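You operate a simulated robot arm through the tools that you are given. There is no shell and no other tool. Be economical: measure what you need, move in short steps, check, and stop when the job is done.

Carry out the task below with a simulated two-armed robot. There is one attempt and no reset: what you move stays moved.

TASK
Put the 40 check valve from the top of the work table on the solar panel there and the 30 check valve on the drawer end of the service bench.
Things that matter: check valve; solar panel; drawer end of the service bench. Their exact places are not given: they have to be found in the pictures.

The check looks at the end state, three seconds after you hand in, the way a careful person would. Anything else that was tipped, shoved, dropped, spilled or broken makes it a failure.

THE ROBOT
Two 7-joint arms with two-finger parallel grippers on one trunk, on a base that drives. Base frame: it is fixed to the floor where the robot stands at the start and does not move with it; the origin is under the middle of the robot, x ahead of it, y to its left, z up. Units: m, degrees, N and s.
The left shoulder is at the start at [0.07, 0.134, 1.176], the right one opposite. With the tool pointing down near the work surface each hand reaches from about 0.1 to 0.64 m from the robot's upright axis, wherever it stands, measured 20 degrees to its own side. Places, roughly: drawer end of the service bench [0.5, 1.5, 0.9]. Payload 1.57 kg a hand.
The TCP of each hand is the grasp point between the finger pads, 0.03 m short of the fingertips. In the tool frame z runs along the fingers and y along their closing line. Largest opening 0.08 m; finger width 0.017, thickness 0.012; the body of the gripper, 0.04 by 0.082 m, starts 0.08 m behind the TCP.
Orientation is told as [roll, pitch, yaw] about the base's x, y, z axes, in that order, counted from this pose: with the fingers straight down and closing along the base's y, the tool's x points along the base's -x, its y along +y and its z along -z.

THE INTERFACE
- The arms move only by the tool move_arm. It takes "left_series", "right_series" or both (then of equal length, played together; a hand with none holds still); each is a list of rows, each an object of numbers (a shift or turn left out is 0, a gripper value left out holds the last): "tx", "ty", "tz": the shift along the tool's x, y, z in m; "wx", "wy", "wz": the turn, a rotation vector about the tool's x, y, z in degrees. In form: [{"tx": .., "ty": .., "tz": .., "wx": .., "wy": .., "wz": ..}, ...]. A call has 1 to 20 rows; each row shifts and turns the commanded pose from where the row before left it, along the tool's axes as they then stand. "left_hand" and "right_hand" are, for a hand that has rows, the opening in per cent of the stroke, from 0 (shut) to 100 (fully open), set as the call begins (left out, the last holds). A row lasts 0.2 s, in which the tool goes at most 0.05 m and 8.6 degrees; a call with a longer step from one row to the next is refused whole, and so is a gripper value outside its range. A pose out of reach is approached as far as the arm can. The call stops where the force on the tool passes 40 N (or 10 N more than at its start, if that is more) or the arm is blocked; 0.2 s more then pass. Each finger travels about 0.153 m/s and halts on what it meets, pressing with about 43 N; the grip force reading is that of the motor and also rises with nothing between the fingers. The clock runs only during rows and for 0.2 s after the last one: add rows that do not move to give the fingers time. The reply holds the time, the measured pose of the TCP, the force on the tool along the base axes, the opening and the grip force, in the units named above and with some noise.
- Cameras (640 x 400 px; columns grow to the right, rows downward): "scene" is now at [0.1187, 0.0377, 1.384]; the picture's right is [0.49, -0.87, 0.00], its down [-0.64, -0.36, -0.68] and it looks along [0.59, 0.33, -0.74] (base axes); focal length 267 px, centre (320, 200). "left" rides on the left gripper at [0.072, 0.007, -0.122] in its tool frame; the picture's right is [-0.09, 1.00, 0.00], its down [-0.84, -0.08, -0.54] and it looks along [-0.54, -0.05, 0.84] (tool axes); focal length 238 px, centre (320, 200). "right" rides on the right gripper at [0.072, -0.007, -0.122] in its tool frame; the picture's right is [0.09, 1.00, 0.00], its down [-0.84, 0.08, -0.54] and it looks along [-0.54, 0.05, 0.84] (tool axes); focal length 238 px, centre (320, 200).
- capture(camera): a new picture of that camera. The clock stands still meanwhile.
- move_column(by): slides the trunk up (or, below 0, down) by that many m; the arms and the scene camera ride with it, the base frame stays. It gives what a move gives, with no picture.
- drive_base(legs): drives the robot by 1 to 6 legs, each [ahead, left, turn to the left] in m, m and degrees, along the robot's own axes; the way and the turn of a leg run together, so that a leg with both is an arc; at most 1.5 m and 180 degrees a leg. The arms and the cameras ride along, it lands a little off, and it stops where it bumps. It gives what a move gives.
- pan_tilt(pan, tilt): turns the head with the scene camera to pan (to the left, within 86 degrees either way) and tilt (down, from -29 to 69), counted from straight ahead of the robot. It gives what a move gives.
- point_at(camera, pixels): for up to 12 pixels [column, row] of the newest picture of that camera ("zoom" is the newest enlarged one), the place [x, y, z] in the base frame of the surface seen there, good to about 0.003 m. The clock stands still meanwhile.
- close_up(camera, box): a new picture of the part [left, top, right, bottom] of that camera's present view, enlarged. The clock stands still meanwhile.
- finish_job(): hands the job in; it is judged then, once.

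Keep the steps short. Do not move on a guess: measure, check each grasp and each placing, and mend mistakes. In all there are 80 turns and 58 pictures (those below and enlarged ones count). Leave the grippers open and the arms clear of the work at the hand-in unless told otherwise, and finish with a single line.

The tools are called after "Call:" as a command line: name --argument value ..., lists and objects as JSON in quotes. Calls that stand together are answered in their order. move_arm: Moves the arms, as the interface text tells. Its arguments: {"type":"object","properties":{"left_series":{"type":"array"},"left_hand":{"type":"number"},"right_series":{"type":"array"},"right_hand":{"type":"number"}},"required":[]} The other tools are called the same way: move_column (by) slides the trunk up or down; drive_base (legs) drives the base; pan_tilt (pan, tilt) turns the head that bears the scene camera; capture (camera) takes a picture; point_at (camera, pixels) gives the place of the surface under pixels of a picture; close_up (camera, box) takes an enlarged picture of a part of a camera's view; finish_job () hands the job in.

At the start:

```text
t: 0.0
left_ee_pos: [0.3107, 0.4413, 1.1011]
left_ee_rot: [0.0, -0.1, -0.1]
left_force: [-0.2, 1.3, -0.5]
left_grip_width: 0.0801
left_finger_force: 0.1
right_ee_pos: [0.3873, 0.0373, 1.1423]
right_ee_rot: [-0.1, 0.0, 0.0]
right_force: [-0.9, -0.6, -0.3]
right_grip_width: 0.0801
right_finger_force: 0.1
trunk travel left (down, up): [-0.75, 0.19]
robot x, y, heading: [0.0014, -0.0026, -0.1]
head pan, tilt: [29.5, 47.5]
```

scene: 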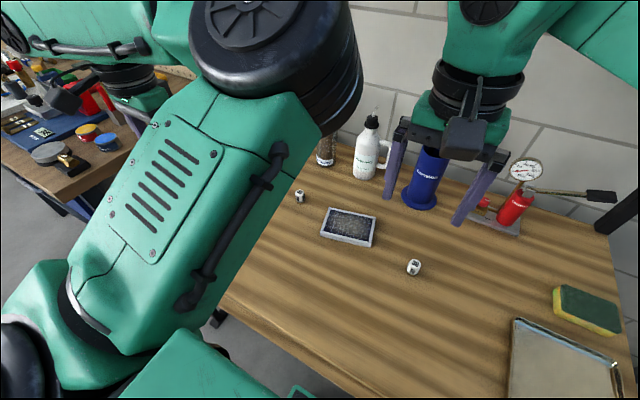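
right: 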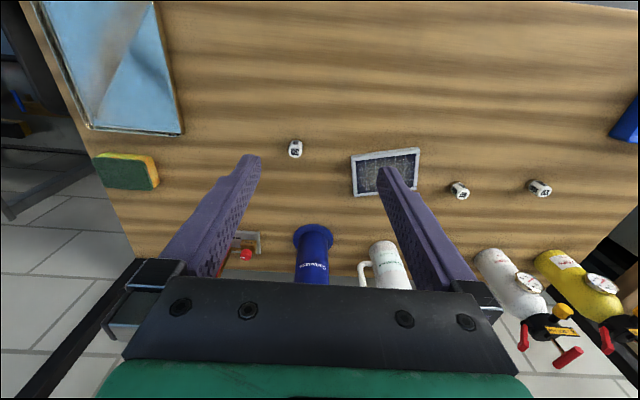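
left: 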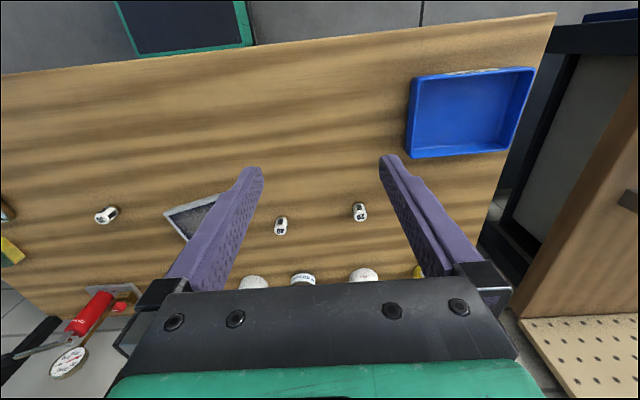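

I see three small white valves. I take close-ups to read their numbers.

Call:
close_up --camera "right" --box '[430, 160, 570, 220]'

Call:
close_up --camera "right" --box '[270, 125, 320, 170]'

Call:
close_up --camera "left" --box '[260, 190, 380, 250]'

Call:
point_at --camera "right" --pixels '[[295, 149], [459, 190], [539, 188], [354, 160], [418, 151], [356, 193], [385, 172]]'

Call:
point_at --camera "left" --pixels '[[281, 226], [360, 212], [106, 215], [470, 115]]'

```text
4.57 times, centred on (500, 190) of right
```

zoom: 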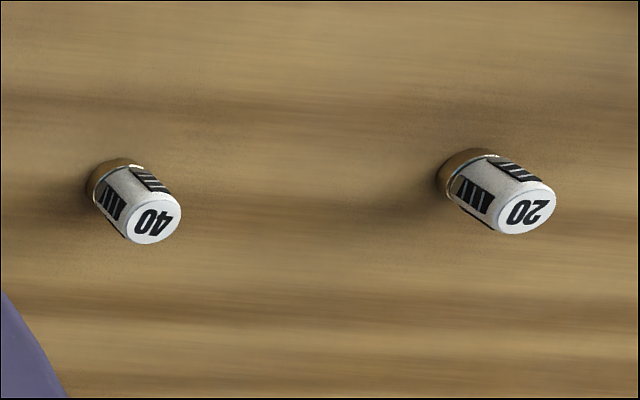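

```text
8.89 times, centred on (295, 148) of right
```

zoom: 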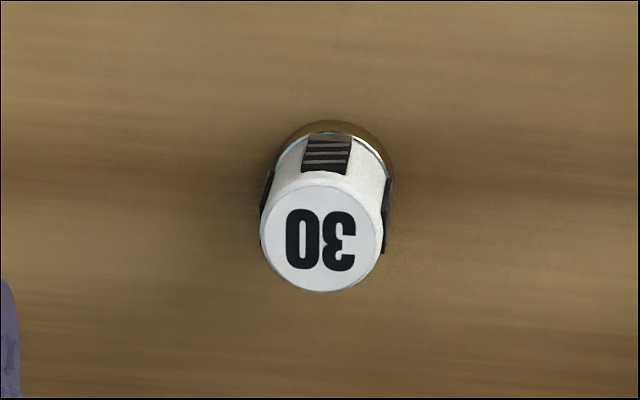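

```text
5.33 times, centred on (320, 220) of left
```

zoom: 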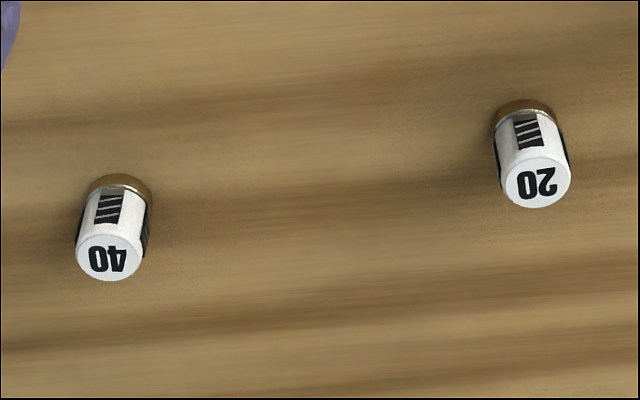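

```text
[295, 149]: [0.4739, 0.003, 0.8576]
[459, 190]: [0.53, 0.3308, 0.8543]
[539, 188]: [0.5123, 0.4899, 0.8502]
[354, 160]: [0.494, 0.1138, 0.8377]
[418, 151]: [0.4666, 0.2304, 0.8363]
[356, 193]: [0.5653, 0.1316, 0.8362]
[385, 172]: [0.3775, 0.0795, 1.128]
```

```text
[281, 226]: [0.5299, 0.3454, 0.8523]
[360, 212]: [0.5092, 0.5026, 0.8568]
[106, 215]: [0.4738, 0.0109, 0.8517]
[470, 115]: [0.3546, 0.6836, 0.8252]
```

The 40 is at about (0.53, 0.34), the 30 at about (0.47, 0.006) and the 20 is a decoy. I measure the valve edges and the panel more closely.

Call:
close_up --camera "left" --box '[260, 205, 308, 235]'

Call:
point_at --camera "zoom" --pixels '[[240, 345], [300, 345], [180, 345], [240, 300], [240, 385]]'

Call:
close_up --camera "scene" --box '[280, 170, 440, 290]'

Call:
point_at --camera "zoom" --pixels '[[200, 140], [380, 170], [160, 220], [360, 270], [275, 190], [320, 195], [230, 190], [530, 310], [78, 80]]'

```text
13.33 times, centred on (284, 220) of left
```

zoom: 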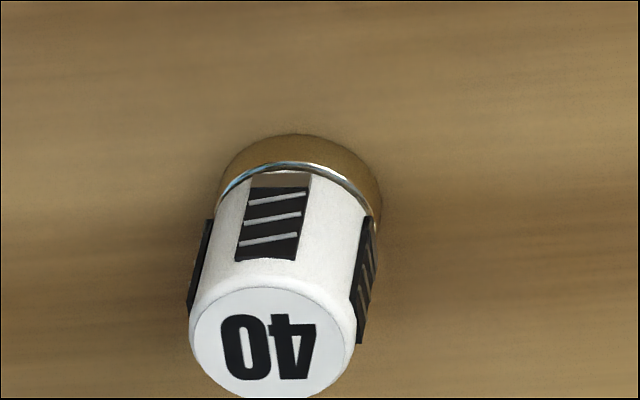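

```text
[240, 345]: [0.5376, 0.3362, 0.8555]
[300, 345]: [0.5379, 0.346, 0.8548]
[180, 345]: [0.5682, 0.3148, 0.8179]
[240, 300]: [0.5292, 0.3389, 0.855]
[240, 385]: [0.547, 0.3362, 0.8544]
```

```text
3.33 times, centred on (360, 230) of scene
```

zoom: 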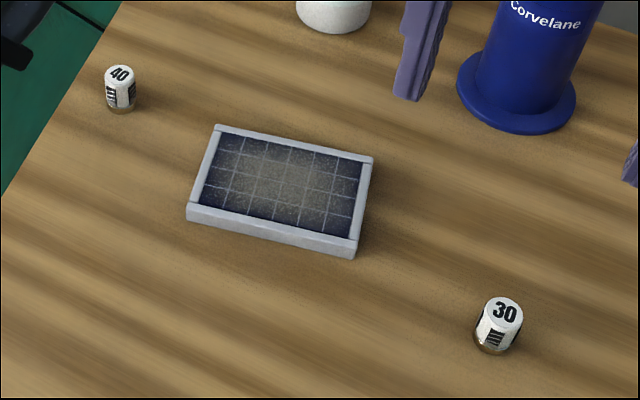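

```text
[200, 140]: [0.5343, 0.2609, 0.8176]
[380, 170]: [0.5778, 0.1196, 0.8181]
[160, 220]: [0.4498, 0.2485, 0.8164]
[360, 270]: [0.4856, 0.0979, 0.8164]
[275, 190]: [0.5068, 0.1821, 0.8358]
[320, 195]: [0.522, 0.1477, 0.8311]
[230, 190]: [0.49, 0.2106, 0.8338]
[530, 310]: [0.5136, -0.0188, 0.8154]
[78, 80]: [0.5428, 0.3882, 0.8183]
```

The 40's top centre is about (0.537, 0.341), its height about 0.038 and the panel centre about (0.512, 0.18) at z ≈ 0.834. I check the bottles behind and the table's front edge before reaching.

Call:
point_at --camera "left" --pixels '[[253, 280], [303, 278], [363, 273], [300, 48], [100, 65], [200, 215], [420, 270]]'

Call:
point_at --camera "scene" --pixels '[[372, 118], [367, 165], [325, 155], [420, 200], [383, 145], [428, 155]]'

Call:
point_at --camera "right" --pixels '[[390, 245], [365, 285], [313, 232], [490, 255], [545, 260], [295, 140], [295, 156]]'

```text
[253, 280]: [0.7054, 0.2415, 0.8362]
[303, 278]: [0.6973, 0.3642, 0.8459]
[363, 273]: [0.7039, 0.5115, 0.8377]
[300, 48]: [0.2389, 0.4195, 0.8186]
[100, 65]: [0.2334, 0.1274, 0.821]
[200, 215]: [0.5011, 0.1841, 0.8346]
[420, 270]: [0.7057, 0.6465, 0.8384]
```

```text
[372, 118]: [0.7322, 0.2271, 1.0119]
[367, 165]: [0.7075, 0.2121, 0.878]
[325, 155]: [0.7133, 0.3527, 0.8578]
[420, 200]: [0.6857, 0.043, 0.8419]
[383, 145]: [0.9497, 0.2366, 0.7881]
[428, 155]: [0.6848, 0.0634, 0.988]
```

```text
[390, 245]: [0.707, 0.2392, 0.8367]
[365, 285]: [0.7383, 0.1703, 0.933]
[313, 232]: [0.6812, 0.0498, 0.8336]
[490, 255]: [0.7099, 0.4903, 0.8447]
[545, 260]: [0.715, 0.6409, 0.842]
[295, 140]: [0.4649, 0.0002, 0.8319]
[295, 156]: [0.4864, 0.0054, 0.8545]
```

Bottles are at x ≥ 0.70, which leaves room. I bring the left hand above the 40, down to z ≈ 0.93.

Call:
move_arm --left_series '[{"tx": -0.036, "ty": -0.0167, "tz": 0.02}, {"tx": -0.038, "ty": -0.0167, "tz": 0.03}, {"tx": -0.038, "ty": -0.0167, "tz": 0.03}, {"tx": -0.038, "ty": -0.0167, "tz": 0.03}, {"tx": -0.038, "ty": -0.0167, "tz": 0.03}, {"tx": -0.038, "ty": -0.0165, "tz": 0.03}, {}]' --left_hand 100

Call:
capture --camera "left"

```text
refused: row 2 steps farther than a row can; nothing moved
```

```text
49 pictures are left
```

left: 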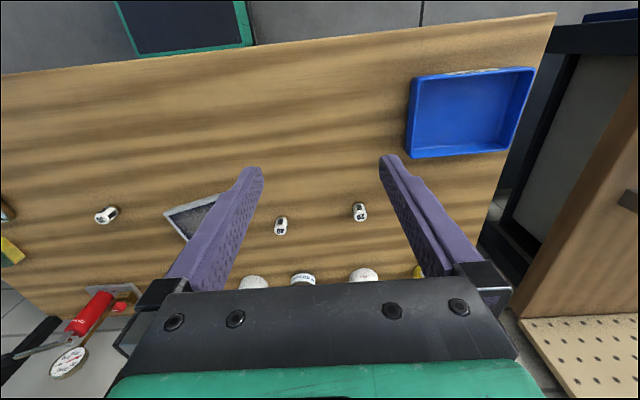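

The step was too long and nothing moved, so I use smaller rows.

Call:
move_arm --left_series '[{"tx": -0.0283, "ty": -0.0125, "tz": 0.02125}, {"tx": -0.0283, "ty": -0.0125, "tz": 0.02125}, {"tx": -0.0283, "ty": -0.0125, "tz": 0.02125}, {"tx": -0.0283, "ty": -0.0125, "tz": 0.02125}, {"tx": -0.0283, "ty": -0.0125, "tz": 0.02125}, {"tx": -0.0283, "ty": -0.0125, "tz": 0.02125}, {"tx": -0.0283, "ty": -0.0125, "tz": 0.02125}, {"tx": -0.0283, "ty": -0.0125, "tz": 0.02125}, {}]' --left_hand 100

Call:
capture --camera "left"

```text
t: 2.0
left_ee_pos: [0.5342, 0.3427, 0.9293]
left_ee_rot: [0.0, 0.0, 0.0]
left_force: [0.4, -0.2, -0.9]
left_grip_width: 0.0798
left_finger_force: 0.0
right_ee_pos: [0.3878, 0.0371, 1.1428]
right_ee_rot: [0.1, 0.0, -0.1]
right_force: [0.0, -0.8, -0.2]
right_grip_width: 0.0801
right_finger_force: 0.1
trunk travel left (down, up): [-0.75, 0.19]
robot x, y, heading: [0.0018, 0.0, -0.1]
head pan, tilt: [29.5, 47.5]
```

```text
48 pictures are left
```

left: 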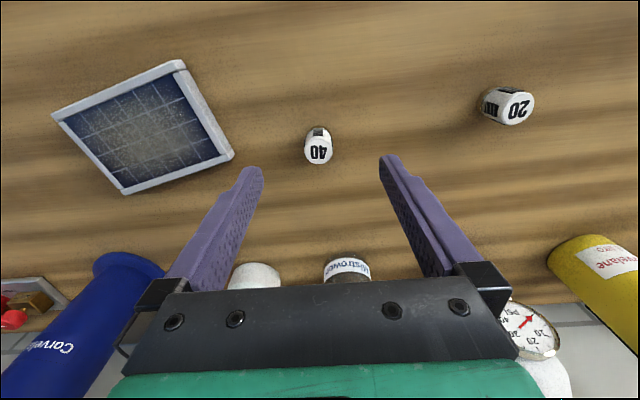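

The 40 sits between the fingers at (318, 152). I measure its top and the panel corners.

Call:
point_at --camera "left" --pixels '[[318, 152], [308, 152], [329, 152], [318, 143], [318, 161], [58, 115], [182, 65], [229, 155], [124, 190], [145, 130], [510, 108]]'

```text
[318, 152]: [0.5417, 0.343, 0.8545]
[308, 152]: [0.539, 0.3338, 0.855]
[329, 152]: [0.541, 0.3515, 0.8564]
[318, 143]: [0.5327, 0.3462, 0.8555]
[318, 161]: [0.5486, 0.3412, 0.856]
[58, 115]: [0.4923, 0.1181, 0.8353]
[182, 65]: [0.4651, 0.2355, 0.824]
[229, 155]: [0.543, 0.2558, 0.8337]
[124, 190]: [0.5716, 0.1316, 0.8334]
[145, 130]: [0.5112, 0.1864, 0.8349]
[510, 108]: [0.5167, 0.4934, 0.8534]
```

Valve centre is (0.540, 0.343). The fingertips sit 0.03 below the TCP, so I go down to TCP z ≈ 0.852 and close.

Call:
move_arm --left_series '[{"tx": -0.006, "tz": 0.02}, {"tz": 0.03}, {"tz": 0.0265}, {}]' --left_hand 100

Call:
capture --camera "left"

```text
t: 3.0
left_ee_pos: [0.542, 0.3412, 0.8529]
left_ee_rot: [0.0, 0.0, -0.1]
left_force: [-0.5, 0.2, -0.2]
left_grip_width: 0.0802
left_finger_force: 0.0
right_ee_pos: [0.386, 0.0387, 1.1417]
right_ee_rot: [0.0, 0.0, 0.0]
right_force: [-0.3, 0.6, -0.6]
right_grip_width: 0.0799
right_finger_force: 0.1
trunk travel left (down, up): [-0.75, 0.19]
robot x, y, heading: [0.0012, -0.0005, -0.1]
head pan, tilt: [29.5, 47.5]
```

```text
47 pictures are left
```

left: 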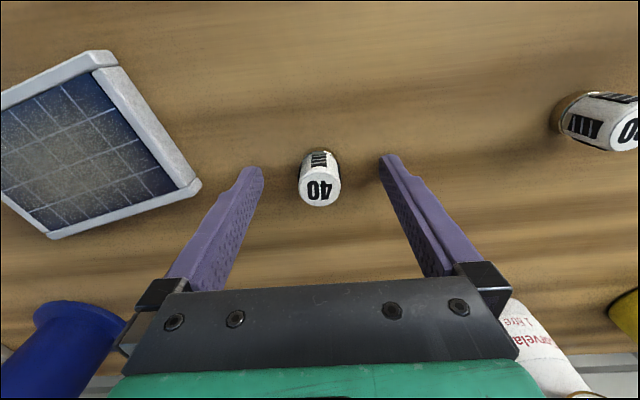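

The TCP projects to (320, 191), right on the valve's top. I close.

Call:
move_arm --left_series '[{}, {}, {}]' --left_hand 0

Call:
move_arm --left_series '[{"tz": -0.03}, {"tz": -0.03}, {}]'

Call:
capture --camera "left"

```text
t: 3.8
left_ee_pos: [0.5411, 0.3417, 0.8523]
left_ee_rot: [0.0, 0.1, -0.1]
left_force: [-1.4, 0.5, -0.2]
left_grip_width: 0.0241
left_finger_force: 35.9
right_ee_pos: [0.3877, 0.0369, 1.1422]
right_ee_rot: [0.0, 0.0, 0.0]
right_force: [0.3, 0.6, 0.9]
right_grip_width: 0.0801
right_finger_force: 0.0
trunk travel left (down, up): [-0.75, 0.19]
robot x, y, heading: [0.0004, 0.0014, -0.0]
head pan, tilt: [29.5, 47.5]
```

```text
t: 4.6
left_ee_pos: [0.5409, 0.342, 0.9131]
left_ee_rot: [0.0, 0.1, 0.0]
left_force: [-0.2, 0.8, -0.6]
left_grip_width: 0.0238
left_finger_force: 35.4
right_ee_pos: [0.3884, 0.0379, 1.1414]
right_ee_rot: [0.0, 0.0, 0.1]
right_force: [0.4, 0.3, 1.2]
right_grip_width: 0.0802
right_finger_force: 0.0
trunk travel left (down, up): [-0.75, 0.19]
robot x, y, heading: [-0.0002, -0.0028, -0.0]
head pan, tilt: [29.5, 47.5]
```

```text
46 pictures are left
```

left: 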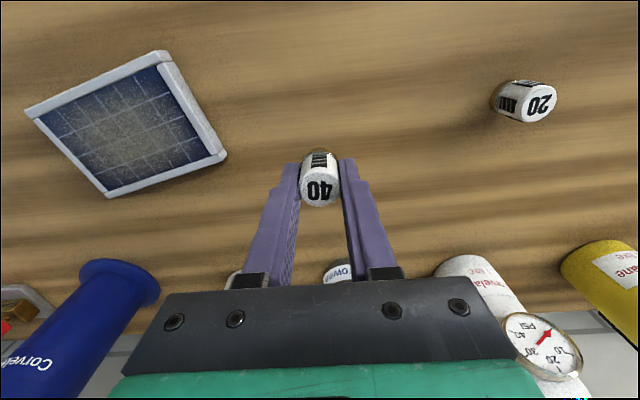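

The 40 is held upright. I first move the right hand out of the way (0.16 m to the right), then carry the valve over the panel centre (0.517, 0.186).

Call:
move_arm --right_series '[{"ty": -0.04}, {"ty": -0.04}, {"ty": -0.04}, {"ty": -0.04}, {}]'

Call:
move_arm --left_series '[{"tx": 0.006, "ty": -0.031}, {"tx": 0.006, "ty": -0.031}, {"tx": 0.006, "ty": -0.031}, {"tx": 0.006, "ty": -0.031}, {"ty": -0.032}, {}, {}]'

Call:
capture --camera "left"

Call:
capture --camera "scene"

```text
t: 5.8
left_ee_pos: [0.5409, 0.3441, 0.9131]
left_ee_rot: [0.0, -0.1, -0.1]
left_force: [0.6, -0.3, -0.9]
left_grip_width: 0.0239
left_finger_force: 36.0
right_ee_pos: [0.3866, -0.1223, 1.1423]
right_ee_rot: [-0.2, 0.0, -0.1]
right_force: [0.0, -0.2, -0.5]
right_grip_width: 0.0801
right_finger_force: 0.0
trunk travel left (down, up): [-0.75, 0.19]
robot x, y, heading: [-0.0009, -0.0009, -0.4]
head pan, tilt: [29.5, 47.5]
```

```text
t: 7.4
left_ee_pos: [0.5247, 0.193, 0.9148]
left_ee_rot: [0.0, 0.1, -0.1]
left_force: [0.6, -0.2, 0.3]
left_grip_width: 0.0242
left_finger_force: 36.0
left hand out of reach, approached as far as the arm can: row 5
right_ee_pos: [0.387, -0.1233, 1.1418]
right_ee_rot: [0.0, 0.1, -0.1]
right_force: [0.1, -0.2, -1.1]
right_grip_width: 0.0802
right_finger_force: 0.1
trunk travel left (down, up): [-0.75, 0.19]
robot x, y, heading: [-0.0027, 0.0002, -0.2]
head pan, tilt: [29.5, 47.5]
```

```text
45 pictures are left
```

left: 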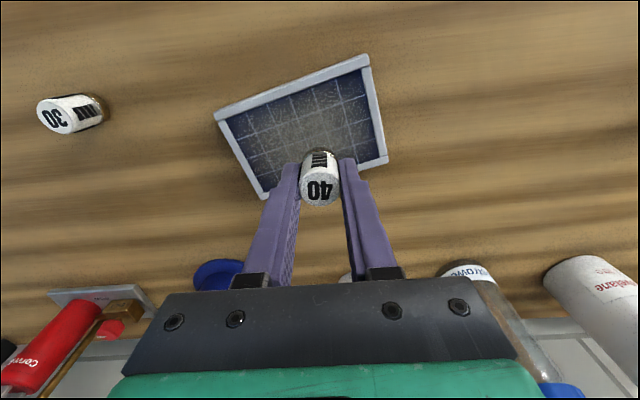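

```text
44 pictures are left
```

scene: 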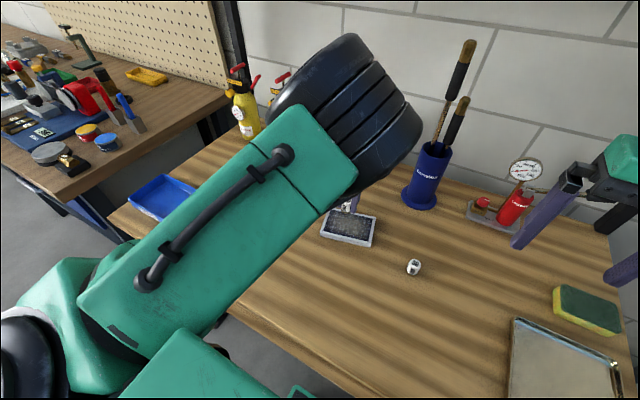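

The hand stopped a bit short, at (0.525, 0.193), within 0.01 of the panel centre. I pull back 0.007 and lower to z ≈ 0.872.

Call:
move_arm --left_series '[{"tx": 0.007, "tz": 0.012}, {"tz": 0.015}, {"tz": 0.012}, {}]'

Call:
close_up --camera "left" --box '[160, 20, 480, 220]'

Call:
close_up --camera "scene" --box '[300, 180, 400, 260]'

```text
t: 8.4
left_ee_pos: [0.5209, 0.1961, 0.8753]
left_ee_rot: [-0.1, 0.0, -0.1]
left_force: [-0.9, -0.8, -0.8]
left_grip_width: 0.024
left_finger_force: 35.3
left hand out of reach, approached as far as the arm can: row 1
right_ee_pos: [0.3865, -0.1223, 1.1423]
right_ee_rot: [0.0, -0.1, 0.0]
right_force: [-0.1, 0.1, -0.3]
right_grip_width: 0.0799
right_finger_force: 0.1
trunk travel left (down, up): [-0.75, 0.19]
robot x, y, heading: [-0.0009, -0.0016, 0.1]
head pan, tilt: [29.5, 47.5]
```

```text
2.00 times, centred on (320, 120) of left
```

zoom: 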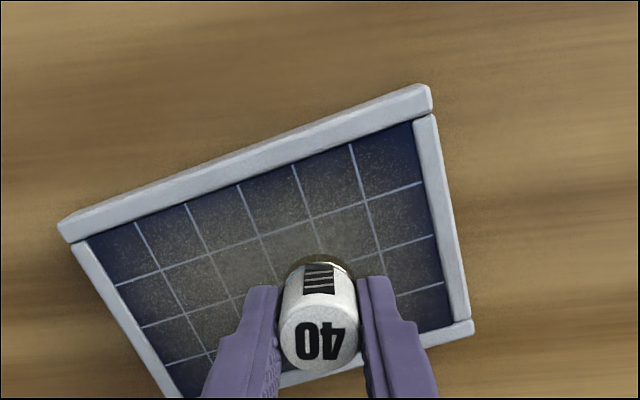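

```text
5.00 times, centred on (350, 220) of scene
```

zoom: 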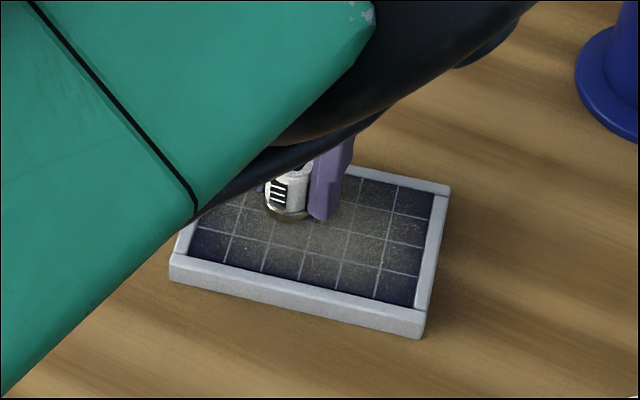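

The valve hangs just above the panel, slightly toward its rear edge. I pull back 0.009 and lower in small steps.

Call:
move_arm --left_series '[{"tx": 0.005}, {"tx": 0.004}, {"tz": 0.003}, {"tz": 0.002}, {}]'

Call:
close_up --camera "scene" --box '[300, 180, 400, 260]'

```text
t: 9.6
left_ee_pos: [0.516, 0.1971, 0.8695]
left_ee_rot: [0.1, 0.0, -0.2]
left_force: [-0.6, -1.1, 0.0]
left_grip_width: 0.024
left_finger_force: 36.4
left hand out of reach, approached as far as the arm can: row 2
right_ee_pos: [0.3876, -0.1217, 1.1428]
right_ee_rot: [0.0, -0.1, 0.0]
right_force: [0.1, -0.4, -0.6]
right_grip_width: 0.0803
right_finger_force: 0.0
trunk travel left (down, up): [-0.75, 0.19]
robot x, y, heading: [0.0011, 0.0023, 0.1]
head pan, tilt: [29.5, 47.5]
```

```text
5.00 times, centred on (350, 220) of scene
```

zoom: 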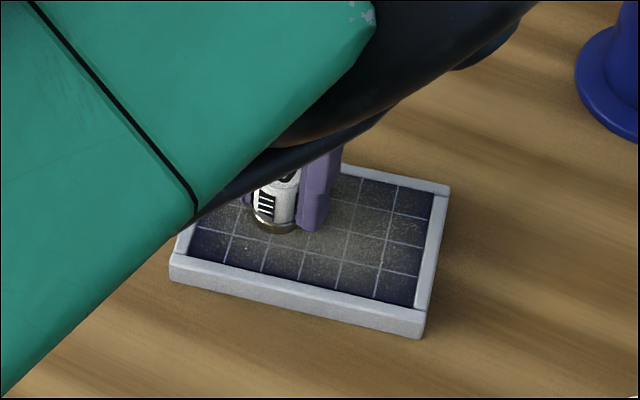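

Now I lower the last millimetres while watching the force.

Call:
move_arm --left_series '[{"tz": 0.001}, {"tz": 0.001}, {}]'

```text
t: 10.4
left_ee_pos: [0.5162, 0.1981, 0.8689]
left_ee_rot: [0.1, -0.1, 0.0]
left_force: [-0.2, 0.6, 6.1]
left_grip_width: 0.0241
left_finger_force: 36.2
right_ee_pos: [0.3866, -0.1236, 1.1421]
right_ee_rot: [0.0, -0.1, 0.0]
right_force: [0.0, 0.1, -0.1]
right_grip_width: 0.0799
right_finger_force: 0.0
trunk travel left (down, up): [-0.75, 0.19]
robot x, y, heading: [0.0009, -0.0031, -0.1]
head pan, tilt: [29.5, 47.5]
```

Contact reads 6 N. I open, then rise straight up.

Call:
move_arm --left_series '[{}, {}, {}]' --left_hand 80

Call:
move_arm --left_series '[{"tz": -0.02}, {"tz": -0.03}, {"tz": -0.04}, {"tz": -0.04}, {}]'

Call:
capture --camera "left"

```text
t: 11.2
left_ee_pos: [0.5166, 0.1987, 0.8675]
left_ee_rot: [0.0, 0.0, 0.0]
left_force: [-0.7, 0.0, 0.0]
left_grip_width: 0.0639
left_finger_force: 0.0
right_ee_pos: [0.3867, -0.1235, 1.1421]
right_ee_rot: [0.0, 0.0, -0.1]
right_force: [0.3, 0.6, -0.6]
right_grip_width: 0.0803
right_finger_force: 0.1
trunk travel left (down, up): [-0.75, 0.19]
robot x, y, heading: [0.002, 0.0019, 0.2]
head pan, tilt: [29.5, 47.5]
```

```text
t: 12.4
left_ee_pos: [0.5154, 0.2009, 0.9961]
left_ee_rot: [-0.5, 0.5, 0.5]
left_force: [-0.4, 0.7, 0.5]
left_grip_width: 0.0639
left_finger_force: 0.1
right_ee_pos: [0.3888, -0.1231, 1.142]
right_ee_rot: [0.0, 0.0, 0.0]
right_force: [0.4, 0.7, 0.5]
right_grip_width: 0.0801
right_finger_force: 0.0
trunk travel left (down, up): [-0.75, 0.19]
robot x, y, heading: [-0.0006, -0.0027, 0.1]
head pan, tilt: [29.5, 47.5]
```

```text
40 pictures are left
```

left: 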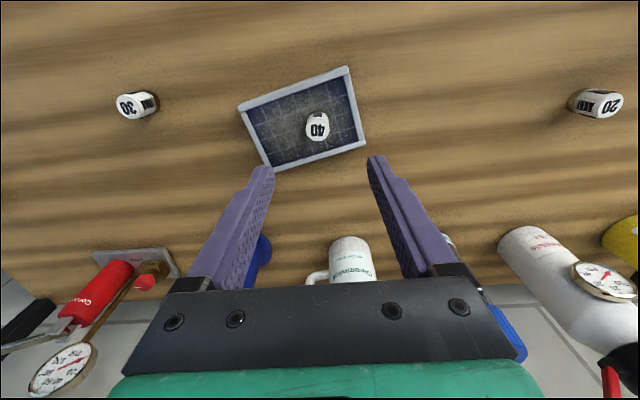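

The 40 stands upright on the panel. I move the left hand back up and out, then bring the right hand over the 30.

Call:
move_arm --left_series '[{"tx": 0.025, "ty": 0.03, "tz": -0.0125}, {"tx": 0.025, "ty": 0.03, "tz": -0.0125}, {"tx": 0.025, "ty": 0.03, "tz": -0.0125}, {"tx": 0.025, "ty": 0.03, "tz": -0.0125}, {"tx": 0.025, "ty": 0.03, "tz": -0.0125}, {"tx": 0.025, "ty": 0.03, "tz": -0.0125}, {"tx": 0.025, "ty": 0.03, "tz": -0.0125}, {"tx": 0.025, "ty": 0.03, "tz": -0.0125}, {}]'

Call:
move_arm --right_series '[{"tx": -0.015, "ty": 0.021, "tz": 0.035}, {"tx": -0.015, "ty": 0.021, "tz": 0.035}, {"tx": -0.015, "ty": 0.021, "tz": 0.035}, {"tx": -0.015, "ty": 0.021, "tz": 0.035}, {"tx": -0.015, "ty": 0.021, "tz": 0.035}, {"tx": -0.015, "ty": 0.021, "tz": 0.035}, {}]' --right_hand 100

Call:
capture --camera "right"

```text
t: 14.4
left_ee_pos: [0.3166, 0.4371, 1.0975]
left_ee_rot: [0.0, 0.0, -0.1]
left_force: [-0.2, 0.0, 0.4]
left_grip_width: 0.064
left_finger_force: 0.0
right_ee_pos: [0.3878, -0.1245, 1.1427]
right_ee_rot: [0.0, -0.1, 0.0]
right_force: [0.2, 0.2, -0.5]
right_grip_width: 0.08
right_finger_force: 0.0
trunk travel left (down, up): [-0.75, 0.19]
robot x, y, heading: [-0.0001, 0.004, -0.3]
head pan, tilt: [29.5, 47.5]
```

```text
t: 16.0
left_ee_pos: [0.316, 0.4383, 1.0973]
left_ee_rot: [0.0, 0.0, -0.1]
left_force: [0.1, -0.7, -0.1]
left_grip_width: 0.0635
left_finger_force: 0.1
right_ee_pos: [0.4777, 0.0056, 0.9322]
right_ee_rot: [0.0, 0.0, 0.0]
right_force: [-0.1, 0.4, -0.1]
right_grip_width: 0.0797
right_finger_force: 0.1
trunk travel left (down, up): [-0.75, 0.19]
robot x, y, heading: [0.0022, -0.0014, 0.0]
head pan, tilt: [29.5, 47.5]
```

```text
39 pictures are left
```

right: 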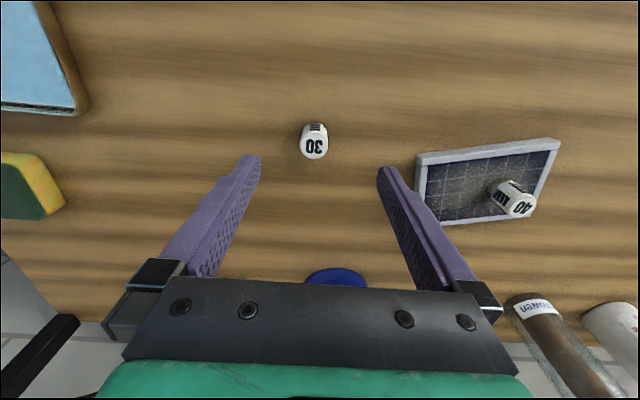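

The 30's top is at about (314, 147). I measure it.

Call:
point_at --camera "right" --pixels '[[314, 147], [305, 147], [324, 147], [314, 139], [314, 155]]'

```text
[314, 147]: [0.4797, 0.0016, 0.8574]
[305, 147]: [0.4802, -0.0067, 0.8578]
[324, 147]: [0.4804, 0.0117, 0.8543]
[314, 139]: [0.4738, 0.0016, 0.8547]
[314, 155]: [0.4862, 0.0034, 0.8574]
```

Centre is (0.480, 0.0025). I shift by 0.002 in x and -0.003 in y, go down to z ≈ 0.852 and close.

Call:
move_arm --right_series '[{"tx": -0.002, "ty": -0.003, "tz": 0.02}, {"tz": 0.03}, {"tz": 0.029}, {}]'

Call:
capture --camera "right"

```text
t: 17.0
left_ee_pos: [0.3178, 0.4371, 1.0958]
left_ee_rot: [0.0, 0.0, -0.1]
left_force: [1.0, -0.4, -0.9]
left_grip_width: 0.0639
left_finger_force: 0.0
right_ee_pos: [0.4793, 0.0005, 0.8551]
right_ee_rot: [0.1, 0.0, -0.1]
right_force: [0.4, -0.9, -0.1]
right_grip_width: 0.0798
right_finger_force: 0.0
trunk travel left (down, up): [-0.75, 0.19]
robot x, y, heading: [-0.0011, 0.0022, 0.0]
head pan, tilt: [29.5, 47.5]
```

```text
38 pictures are left
```

right: 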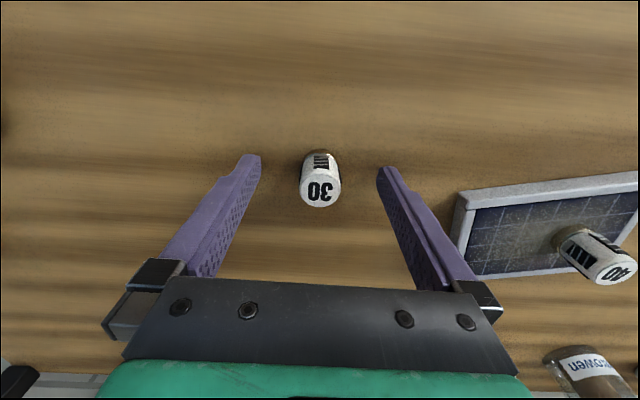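

The valve is centred at (320, 191). I close, lift to z ≈ 1.10, and turn the head toward the service bench.

Call:
move_arm --right_series '[{"tz": 0.002}, {}]' --right_hand 100

Call:
move_arm --right_series '[{}, {}, {}]' --right_hand 0

Call:
move_arm --right_series '[{"tz": -0.03}, {"tz": -0.04}, {"tz": -0.04}, {"tz": -0.04}, {"tz": -0.04}, {"tz": -0.04}, {}]'

Call:
pan_tilt --pan 75 --tilt 35

Call:
capture --camera "scene"

Call:
capture --camera "right"

```text
t: 17.6
left_ee_pos: [0.3166, 0.4385, 1.0967]
left_ee_rot: [0.0, 0.0, -0.1]
left_force: [0.2, 1.3, -0.1]
left_grip_width: 0.0639
left_finger_force: 0.0
right_ee_pos: [0.4808, 0.0014, 0.8526]
right_ee_rot: [0.0, 0.1, 0.0]
right_force: [-0.6, 0.1, 0.6]
right_grip_width: 0.0801
right_finger_force: 0.0
trunk travel left (down, up): [-0.75, 0.19]
robot x, y, heading: [-0.0001, -0.0017, 0.0]
head pan, tilt: [29.5, 47.5]
```

```text
t: 18.4
left_ee_pos: [0.3159, 0.4372, 1.097]
left_ee_rot: [0.0, 0.0, -0.1]
left_force: [0.0, 0.5, 0.5]
left_grip_width: 0.0642
left_finger_force: 0.1
right_ee_pos: [0.4795, 0.0009, 0.8525]
right_ee_rot: [0.1, 0.0, 0.0]
right_force: [-0.5, 0.1, -0.4]
right_grip_width: 0.0244
right_finger_force: 35.8
trunk travel left (down, up): [-0.75, 0.19]
robot x, y, heading: [-0.0038, 0.0009, 0.2]
head pan, tilt: [29.5, 47.5]
```

```text
t: 20.0
left_ee_pos: [0.3165, 0.4387, 1.0961]
left_ee_rot: [0.1, 0.1, -0.1]
left_force: [0.3, 0.2, -0.1]
left_grip_width: 0.0642
left_finger_force: 0.1
right_ee_pos: [0.4815, -0.001, 1.0832]
right_ee_rot: [0.0, 0.0, 0.0]
right_force: [0.7, -0.1, 1.1]
right_grip_width: 0.0241
right_finger_force: 35.9
trunk travel left (down, up): [-0.75, 0.19]
robot x, y, heading: [0.0019, 0.0027, -0.1]
head pan, tilt: [29.5, 47.5]
```

```text
t: 21.1
left_ee_pos: [0.3164, 0.4378, 1.095]
left_ee_rot: [0.0, 0.0, -0.1]
left_force: [0.6, -0.3, -0.9]
left_grip_width: 0.0642
left_finger_force: 0.1
right_ee_pos: [0.4814, 0.0003, 1.083]
right_ee_rot: [0.0, 0.1, 0.0]
right_force: [0.3, -0.2, -1.1]
right_grip_width: 0.024
right_finger_force: 35.8
trunk travel left (down, up): [-0.75, 0.19]
robot x, y, heading: [0.0031, -0.0006, 0.1]
head pan, tilt: [75.0, 35.0]
```

```text
37 pictures are left
```

scene: 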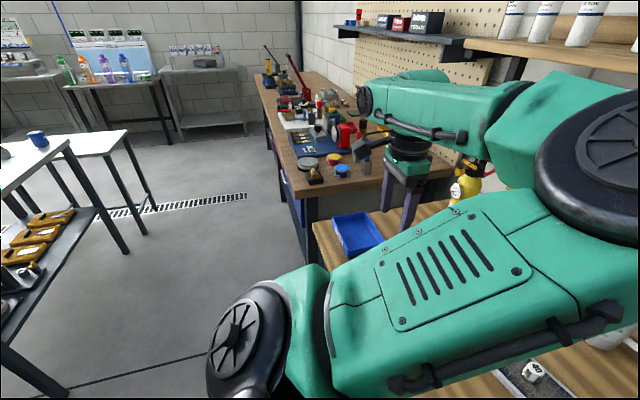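

```text
36 pictures are left
```

right: 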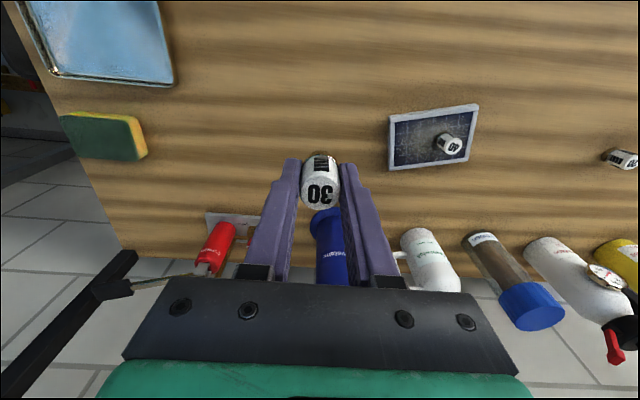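

The 30 is held. Bench to the left continues along the wall; I look closer and measure its edges and things on it.

Call:
close_up --camera "scene" --box '[230, 40, 430, 270]'

Call:
point_at --camera "scene" --pixels '[[298, 196], [285, 150], [258, 78], [370, 186], [330, 183], [313, 222], [330, 145], [210, 200], [120, 250], [20, 360], [310, 260]]'

```text
1.74 times, centred on (330, 155) of scene
```

zoom: 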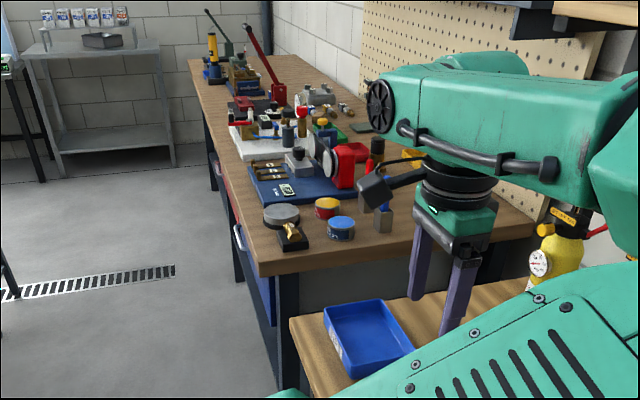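

```text
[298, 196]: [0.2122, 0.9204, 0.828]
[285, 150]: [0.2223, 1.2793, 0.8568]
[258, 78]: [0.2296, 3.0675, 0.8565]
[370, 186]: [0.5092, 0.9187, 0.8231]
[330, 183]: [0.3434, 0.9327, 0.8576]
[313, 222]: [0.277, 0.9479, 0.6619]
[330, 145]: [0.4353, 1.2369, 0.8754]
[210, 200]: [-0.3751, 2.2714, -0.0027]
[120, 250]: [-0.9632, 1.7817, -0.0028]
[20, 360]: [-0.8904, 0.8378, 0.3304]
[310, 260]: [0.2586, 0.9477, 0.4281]
```

Bench top is at z ≈ 0.857, its near end at y ≈ 0.92 and its front edge at x ≈ 0.22. The floor in front is clear. I back up 0.3 m and drive 1.1 m to the left, then look.

Call:
drive_base --legs '[[-0.3, 0, 0], [0, 1.1, 0]]'

Call:
pan_tilt --pan 0 --tilt 45

Call:
capture --camera "scene"

Call:
capture --camera "right"

```text
t: 28.4
left_ee_pos: [-0.0121, 1.5441, 1.0974]
left_ee_rot: [0.0, 0.1, 1.4]
left_force: [0.8, -0.4, 0.5]
left_grip_width: 0.0639
left_finger_force: 0.0
right_ee_pos: [0.1637, 1.1098, 1.0825]
right_ee_rot: [0.0, 0.0, 1.5]
right_force: [0.3, 0.4, 0.4]
right_grip_width: 0.0243
right_finger_force: 36.4
trunk travel left (down, up): [-0.75, 0.19]
robot x, y, heading: [-0.3133, 1.0982, 1.6]
head pan, tilt: [75.0, 35.0]
```

```text
t: 29.9
left_ee_pos: [-0.0138, 1.5431, 1.097]
left_ee_rot: [0.0, 0.0, 1.4]
left_force: [-0.1, -0.2, 0.5]
left_grip_width: 0.0641
left_finger_force: 0.0
right_ee_pos: [0.164, 1.111, 1.083]
right_ee_rot: [0.1, 0.0, 1.4]
right_force: [-0.7, -0.3, -0.2]
right_grip_width: 0.0239
right_finger_force: 36.5
trunk travel left (down, up): [-0.75, 0.19]
robot x, y, heading: [-0.3117, 1.0964, 1.7]
head pan, tilt: [0.0, 45.0]
```

```text
34 pictures are left
```

scene: 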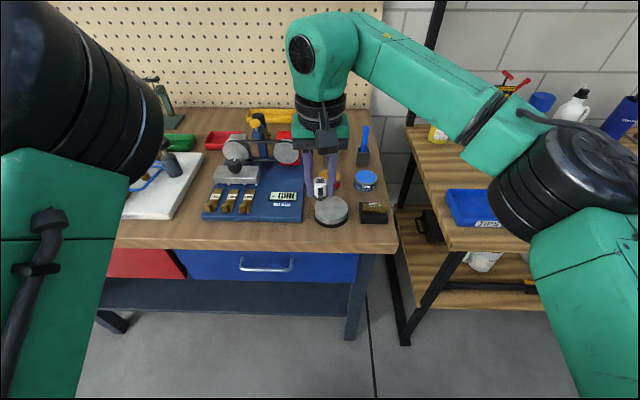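

```text
33 pictures are left
```

right: 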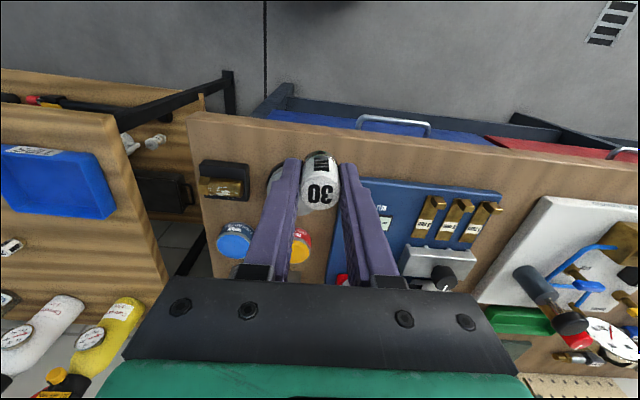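

The blue drawer is at this end, with a red one beyond it. I look at the rest of the bench to be sure which is the drawer end, and measure free spots.

Call:
point_at --camera "scene" --pixels '[[395, 248], [250, 240], [250, 222], [330, 238], [383, 200], [355, 205], [180, 225], [150, 235], [200, 180], [395, 165], [375, 217], [205, 222]]'

Call:
pan_tilt --pan 55 --tilt 30

Call:
capture --camera "scene"

```text
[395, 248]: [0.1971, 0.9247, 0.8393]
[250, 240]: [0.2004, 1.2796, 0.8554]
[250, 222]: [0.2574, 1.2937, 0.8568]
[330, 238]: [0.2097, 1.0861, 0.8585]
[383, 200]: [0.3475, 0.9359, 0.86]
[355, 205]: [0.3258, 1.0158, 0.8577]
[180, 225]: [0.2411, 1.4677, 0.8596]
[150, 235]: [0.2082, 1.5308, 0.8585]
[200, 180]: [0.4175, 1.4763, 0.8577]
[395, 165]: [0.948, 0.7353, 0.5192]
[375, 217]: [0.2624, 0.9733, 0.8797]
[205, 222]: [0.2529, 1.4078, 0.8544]
```

```text
t: 31.1
left_ee_pos: [-0.0128, 1.5447, 1.0954]
left_ee_rot: [0.0, 0.0, 1.4]
left_force: [-0.7, -0.1, -0.7]
left_grip_width: 0.0641
left_finger_force: 0.0
right_ee_pos: [0.1632, 1.1101, 1.0829]
right_ee_rot: [0.0, 0.0, 1.5]
right_force: [-0.9, 0.4, -0.5]
right_grip_width: 0.0241
right_finger_force: 35.9
trunk travel left (down, up): [-0.75, 0.19]
robot x, y, heading: [-0.3181, 1.0946, 1.4]
head pan, tilt: [55.0, 30.0]
```

```text
32 pictures are left
```

scene: 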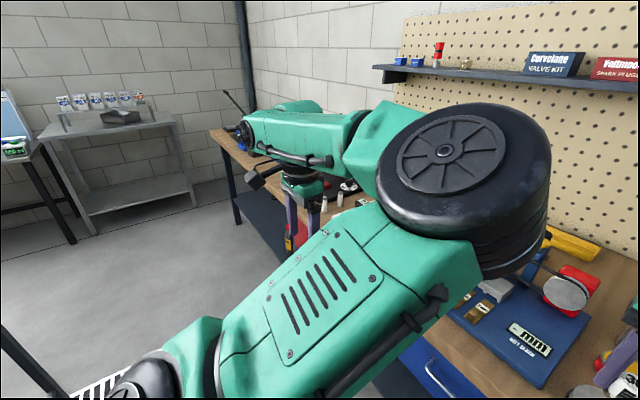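

The far end has no drawers, so this near half is the drawer end. I turn the head back and study the free spot between the blue mat and the white board.

Call:
pan_tilt --pan 5 --tilt 50

Call:
close_up --camera "scene" --box '[130, 90, 450, 260]'

Call:
close_up --camera "right" --box '[400, 130, 640, 280]'

Call:
point_at --camera "zoom" --pixels '[[271, 173], [385, 180], [330, 130], [340, 175], [300, 230], [330, 85], [260, 245], [205, 410], [262, 210], [345, 200]]'

```text
t: 32.3
left_ee_pos: [-0.0137, 1.5444, 1.0956]
left_ee_rot: [0.0, 0.0, 1.5]
left_force: [0.3, -0.5, -0.5]
left_grip_width: 0.064
left_finger_force: 0.0
right_ee_pos: [0.164, 1.1103, 1.0843]
right_ee_rot: [0.1, 0.0, 1.5]
right_force: [-0.7, -0.7, -0.3]
right_grip_width: 0.0241
right_finger_force: 35.8
trunk travel left (down, up): [-0.75, 0.19]
robot x, y, heading: [-0.3178, 1.098, 1.7]
head pan, tilt: [5.0, 50.0]
```

```text
2.00 times, centred on (290, 175) of scene
```

zoom: 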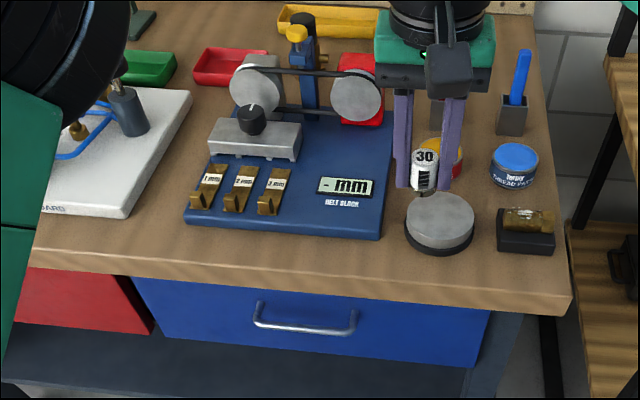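

```text
2.67 times, centred on (520, 205) of right
```

zoom: 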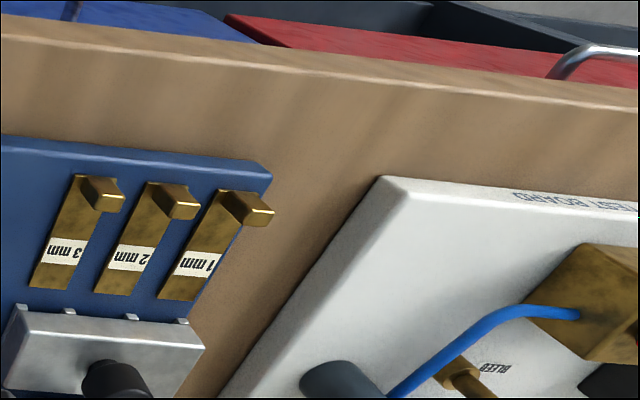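

```text
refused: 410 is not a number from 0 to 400
```

I measure the gap between the mat corner and the board corner.

Call:
point_at --camera "zoom" --pixels '[[271, 173], [385, 180], [320, 90], [325, 170], [310, 195], [290, 230], [325, 140], [345, 215], [255, 205], [340, 70]]'

```text
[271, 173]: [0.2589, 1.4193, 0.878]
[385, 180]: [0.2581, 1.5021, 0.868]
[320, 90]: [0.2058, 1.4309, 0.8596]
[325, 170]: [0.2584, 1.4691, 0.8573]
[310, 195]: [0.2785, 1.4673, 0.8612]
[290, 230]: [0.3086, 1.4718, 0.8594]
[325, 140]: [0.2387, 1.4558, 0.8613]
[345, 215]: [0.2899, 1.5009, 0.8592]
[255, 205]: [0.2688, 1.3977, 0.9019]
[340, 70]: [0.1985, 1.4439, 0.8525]
```

The gap runs from y ≈ 1.42 to 1.50 at x ≈ 0.26, so the target spot is (0.257, 1.462). I drive so the right hand comes near it: 0.36 m left, then 0.09 ahead, squaring the heading.

Call:
drive_base --legs '[[0, 0.36, -1.6], [0.09, 0, 0]]'

Call:
capture --camera "right"

Call:
capture --camera "scene"

```text
t: 35.3
left_ee_pos: [0.0796, 1.8933, 1.097]
left_ee_rot: [0.1, -0.2, 0.0]
left_force: [0.0, 0.0, 0.0]
left_grip_width: 0.0641
left_finger_force: 0.1
right_ee_pos: [0.245, 1.4547, 1.0836]
right_ee_rot: [0.0, -0.2, 0.2]
right_force: [0.0, -0.8, -0.6]
right_grip_width: 0.0241
right_finger_force: 36.2
trunk travel left (down, up): [-0.75, 0.19]
robot x, y, heading: [-0.232, 1.4549, 0.1]
head pan, tilt: [5.0, 50.0]
```

```text
29 pictures are left
```

right: 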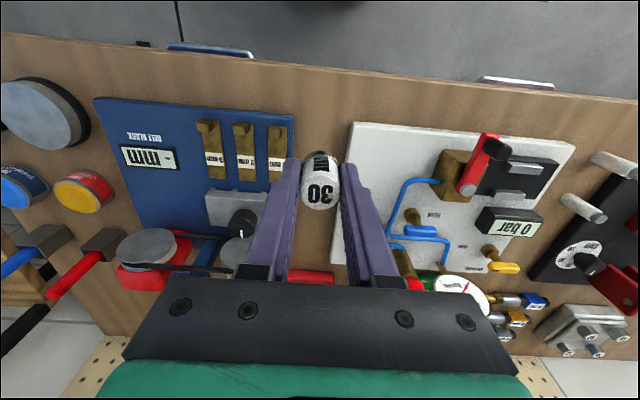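

```text
28 pictures are left
```

scene: 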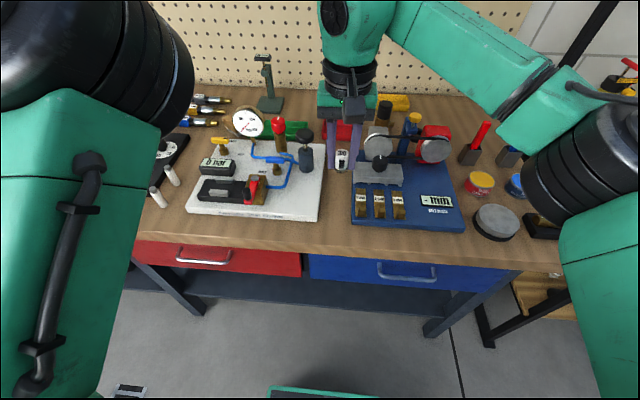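

The hand is nearly above the gap. I measure the gap edges from both views.

Call:
point_at --camera "scene" --pixels '[[320, 221], [323, 200], [325, 180], [352, 222], [353, 200], [354, 185], [338, 210], [338, 225], [338, 195], [338, 247]]'

Call:
point_at --camera "right" --pixels '[[294, 117], [352, 124], [322, 120], [322, 95], [320, 140], [320, 66]]'

```text
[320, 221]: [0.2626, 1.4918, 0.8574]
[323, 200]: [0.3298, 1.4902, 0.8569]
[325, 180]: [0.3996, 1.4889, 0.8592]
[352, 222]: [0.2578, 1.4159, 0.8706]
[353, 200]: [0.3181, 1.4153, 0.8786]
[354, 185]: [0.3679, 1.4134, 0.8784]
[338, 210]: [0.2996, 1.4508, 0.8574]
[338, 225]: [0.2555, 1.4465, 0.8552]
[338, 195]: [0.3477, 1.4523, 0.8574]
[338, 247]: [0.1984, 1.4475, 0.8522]
```

```text
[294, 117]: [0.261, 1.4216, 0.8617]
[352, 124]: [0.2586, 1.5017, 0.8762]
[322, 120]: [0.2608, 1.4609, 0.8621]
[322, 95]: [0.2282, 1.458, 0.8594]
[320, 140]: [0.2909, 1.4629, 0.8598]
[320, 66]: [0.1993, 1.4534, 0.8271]
```

Gap centre is y ≈ 1.458 and the surface is z ≈ 0.858. I lower the hand to z ≈ 0.905 above (0.26, 1.458).

Call:
move_arm --right_series '[{"tx": -0.008, "ty": 0.003, "tz": 0.035}, {"tx": -0.007, "tz": 0.04}, {"tz": 0.04}, {"tz": 0.035}, {"tz": 0.028}, {}]'

Call:
capture --camera "right"

Call:
close_up --camera "scene" --box '[260, 140, 420, 260]'

```text
t: 36.7
left_ee_pos: [0.0815, 1.8933, 1.0963]
left_ee_rot: [0.0, 0.0, 0.1]
left_force: [0.3, 0.6, -0.2]
left_grip_width: 0.0642
left_finger_force: 0.0
right_ee_pos: [0.2612, 1.4557, 0.9038]
right_ee_rot: [0.0, 0.0, 0.1]
right_force: [-0.4, 0.4, -0.6]
right_grip_width: 0.0241
right_finger_force: 36.1
trunk travel left (down, up): [-0.75, 0.19]
robot x, y, heading: [-0.2324, 1.4531, 0.1]
head pan, tilt: [5.0, 50.0]
```

```text
27 pictures are left
```

right: 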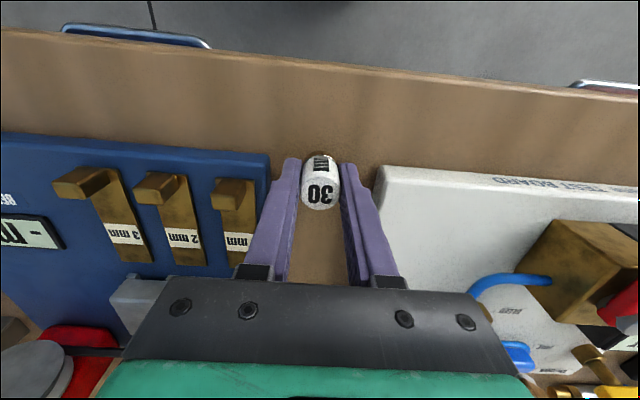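

```text
3.33 times, centred on (340, 200) of scene
```

zoom: 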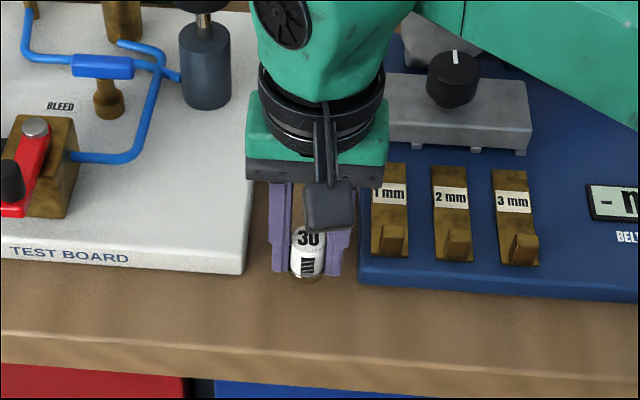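

There is clearance on both sides. I pull 0.01 toward the robot, shift 0.003 left, and lower in small steps.

Call:
move_arm --right_series '[{"tx": 0.01, "ty": 0.003}, {"tz": 0.004}, {"tz": 0.003}, {"tz": 0.002}, {}]'

```text
t: 37.9
left_ee_pos: [0.0821, 1.8934, 1.097]
left_ee_rot: [0.0, 0.0, 0.1]
left_force: [0.7, 0.1, 0.7]
left_grip_width: 0.0643
left_finger_force: 0.0
right_ee_pos: [0.2519, 1.46, 0.8957]
right_ee_rot: [0.0, 0.0, 0.2]
right_force: [-0.4, 0.7, 0.6]
right_grip_width: 0.0242
right_finger_force: 36.3
trunk travel left (down, up): [-0.75, 0.19]
robot x, y, heading: [-0.2311, 1.4541, 0.1]
head pan, tilt: [5.0, 50.0]
```

No contact yet, so I go down by single millimetres.

Call:
move_arm --right_series '[{"tz": 0.001}, {"tz": 0.001}, {}]'

```text
t: 38.7
left_ee_pos: [0.0821, 1.8937, 1.0974]
left_ee_rot: [0.0, 0.1, 0.0]
left_force: [0.0, -1.7, 0.5]
left_grip_width: 0.064
left_finger_force: 0.0
right_ee_pos: [0.2534, 1.4605, 0.8938]
right_ee_rot: [0.0, 0.0, 0.2]
right_force: [0.3, -0.2, -1.2]
right_grip_width: 0.0241
right_finger_force: 36.3
trunk travel left (down, up): [-0.75, 0.19]
robot x, y, heading: [-0.2321, 1.4557, -0.0]
head pan, tilt: [5.0, 50.0]
```

Call:
move_arm --right_series '[{"tz": 0.001}, {"tz": 0.001}, {}]'

```text
t: 39.5
left_ee_pos: [0.0812, 1.8922, 1.0979]
left_ee_rot: [0.0, 0.0, 0.1]
left_force: [0.4, 0.1, 0.3]
left_grip_width: 0.064
left_finger_force: 0.1
right_ee_pos: [0.2519, 1.4607, 0.8924]
right_ee_rot: [0.0, -0.1, 0.2]
right_force: [0.3, -0.8, 3.9]
right_grip_width: 0.0242
right_finger_force: 36.1
trunk travel left (down, up): [-0.75, 0.19]
robot x, y, heading: [-0.2328, 1.452, 0.2]
head pan, tilt: [5.0, 50.0]
```

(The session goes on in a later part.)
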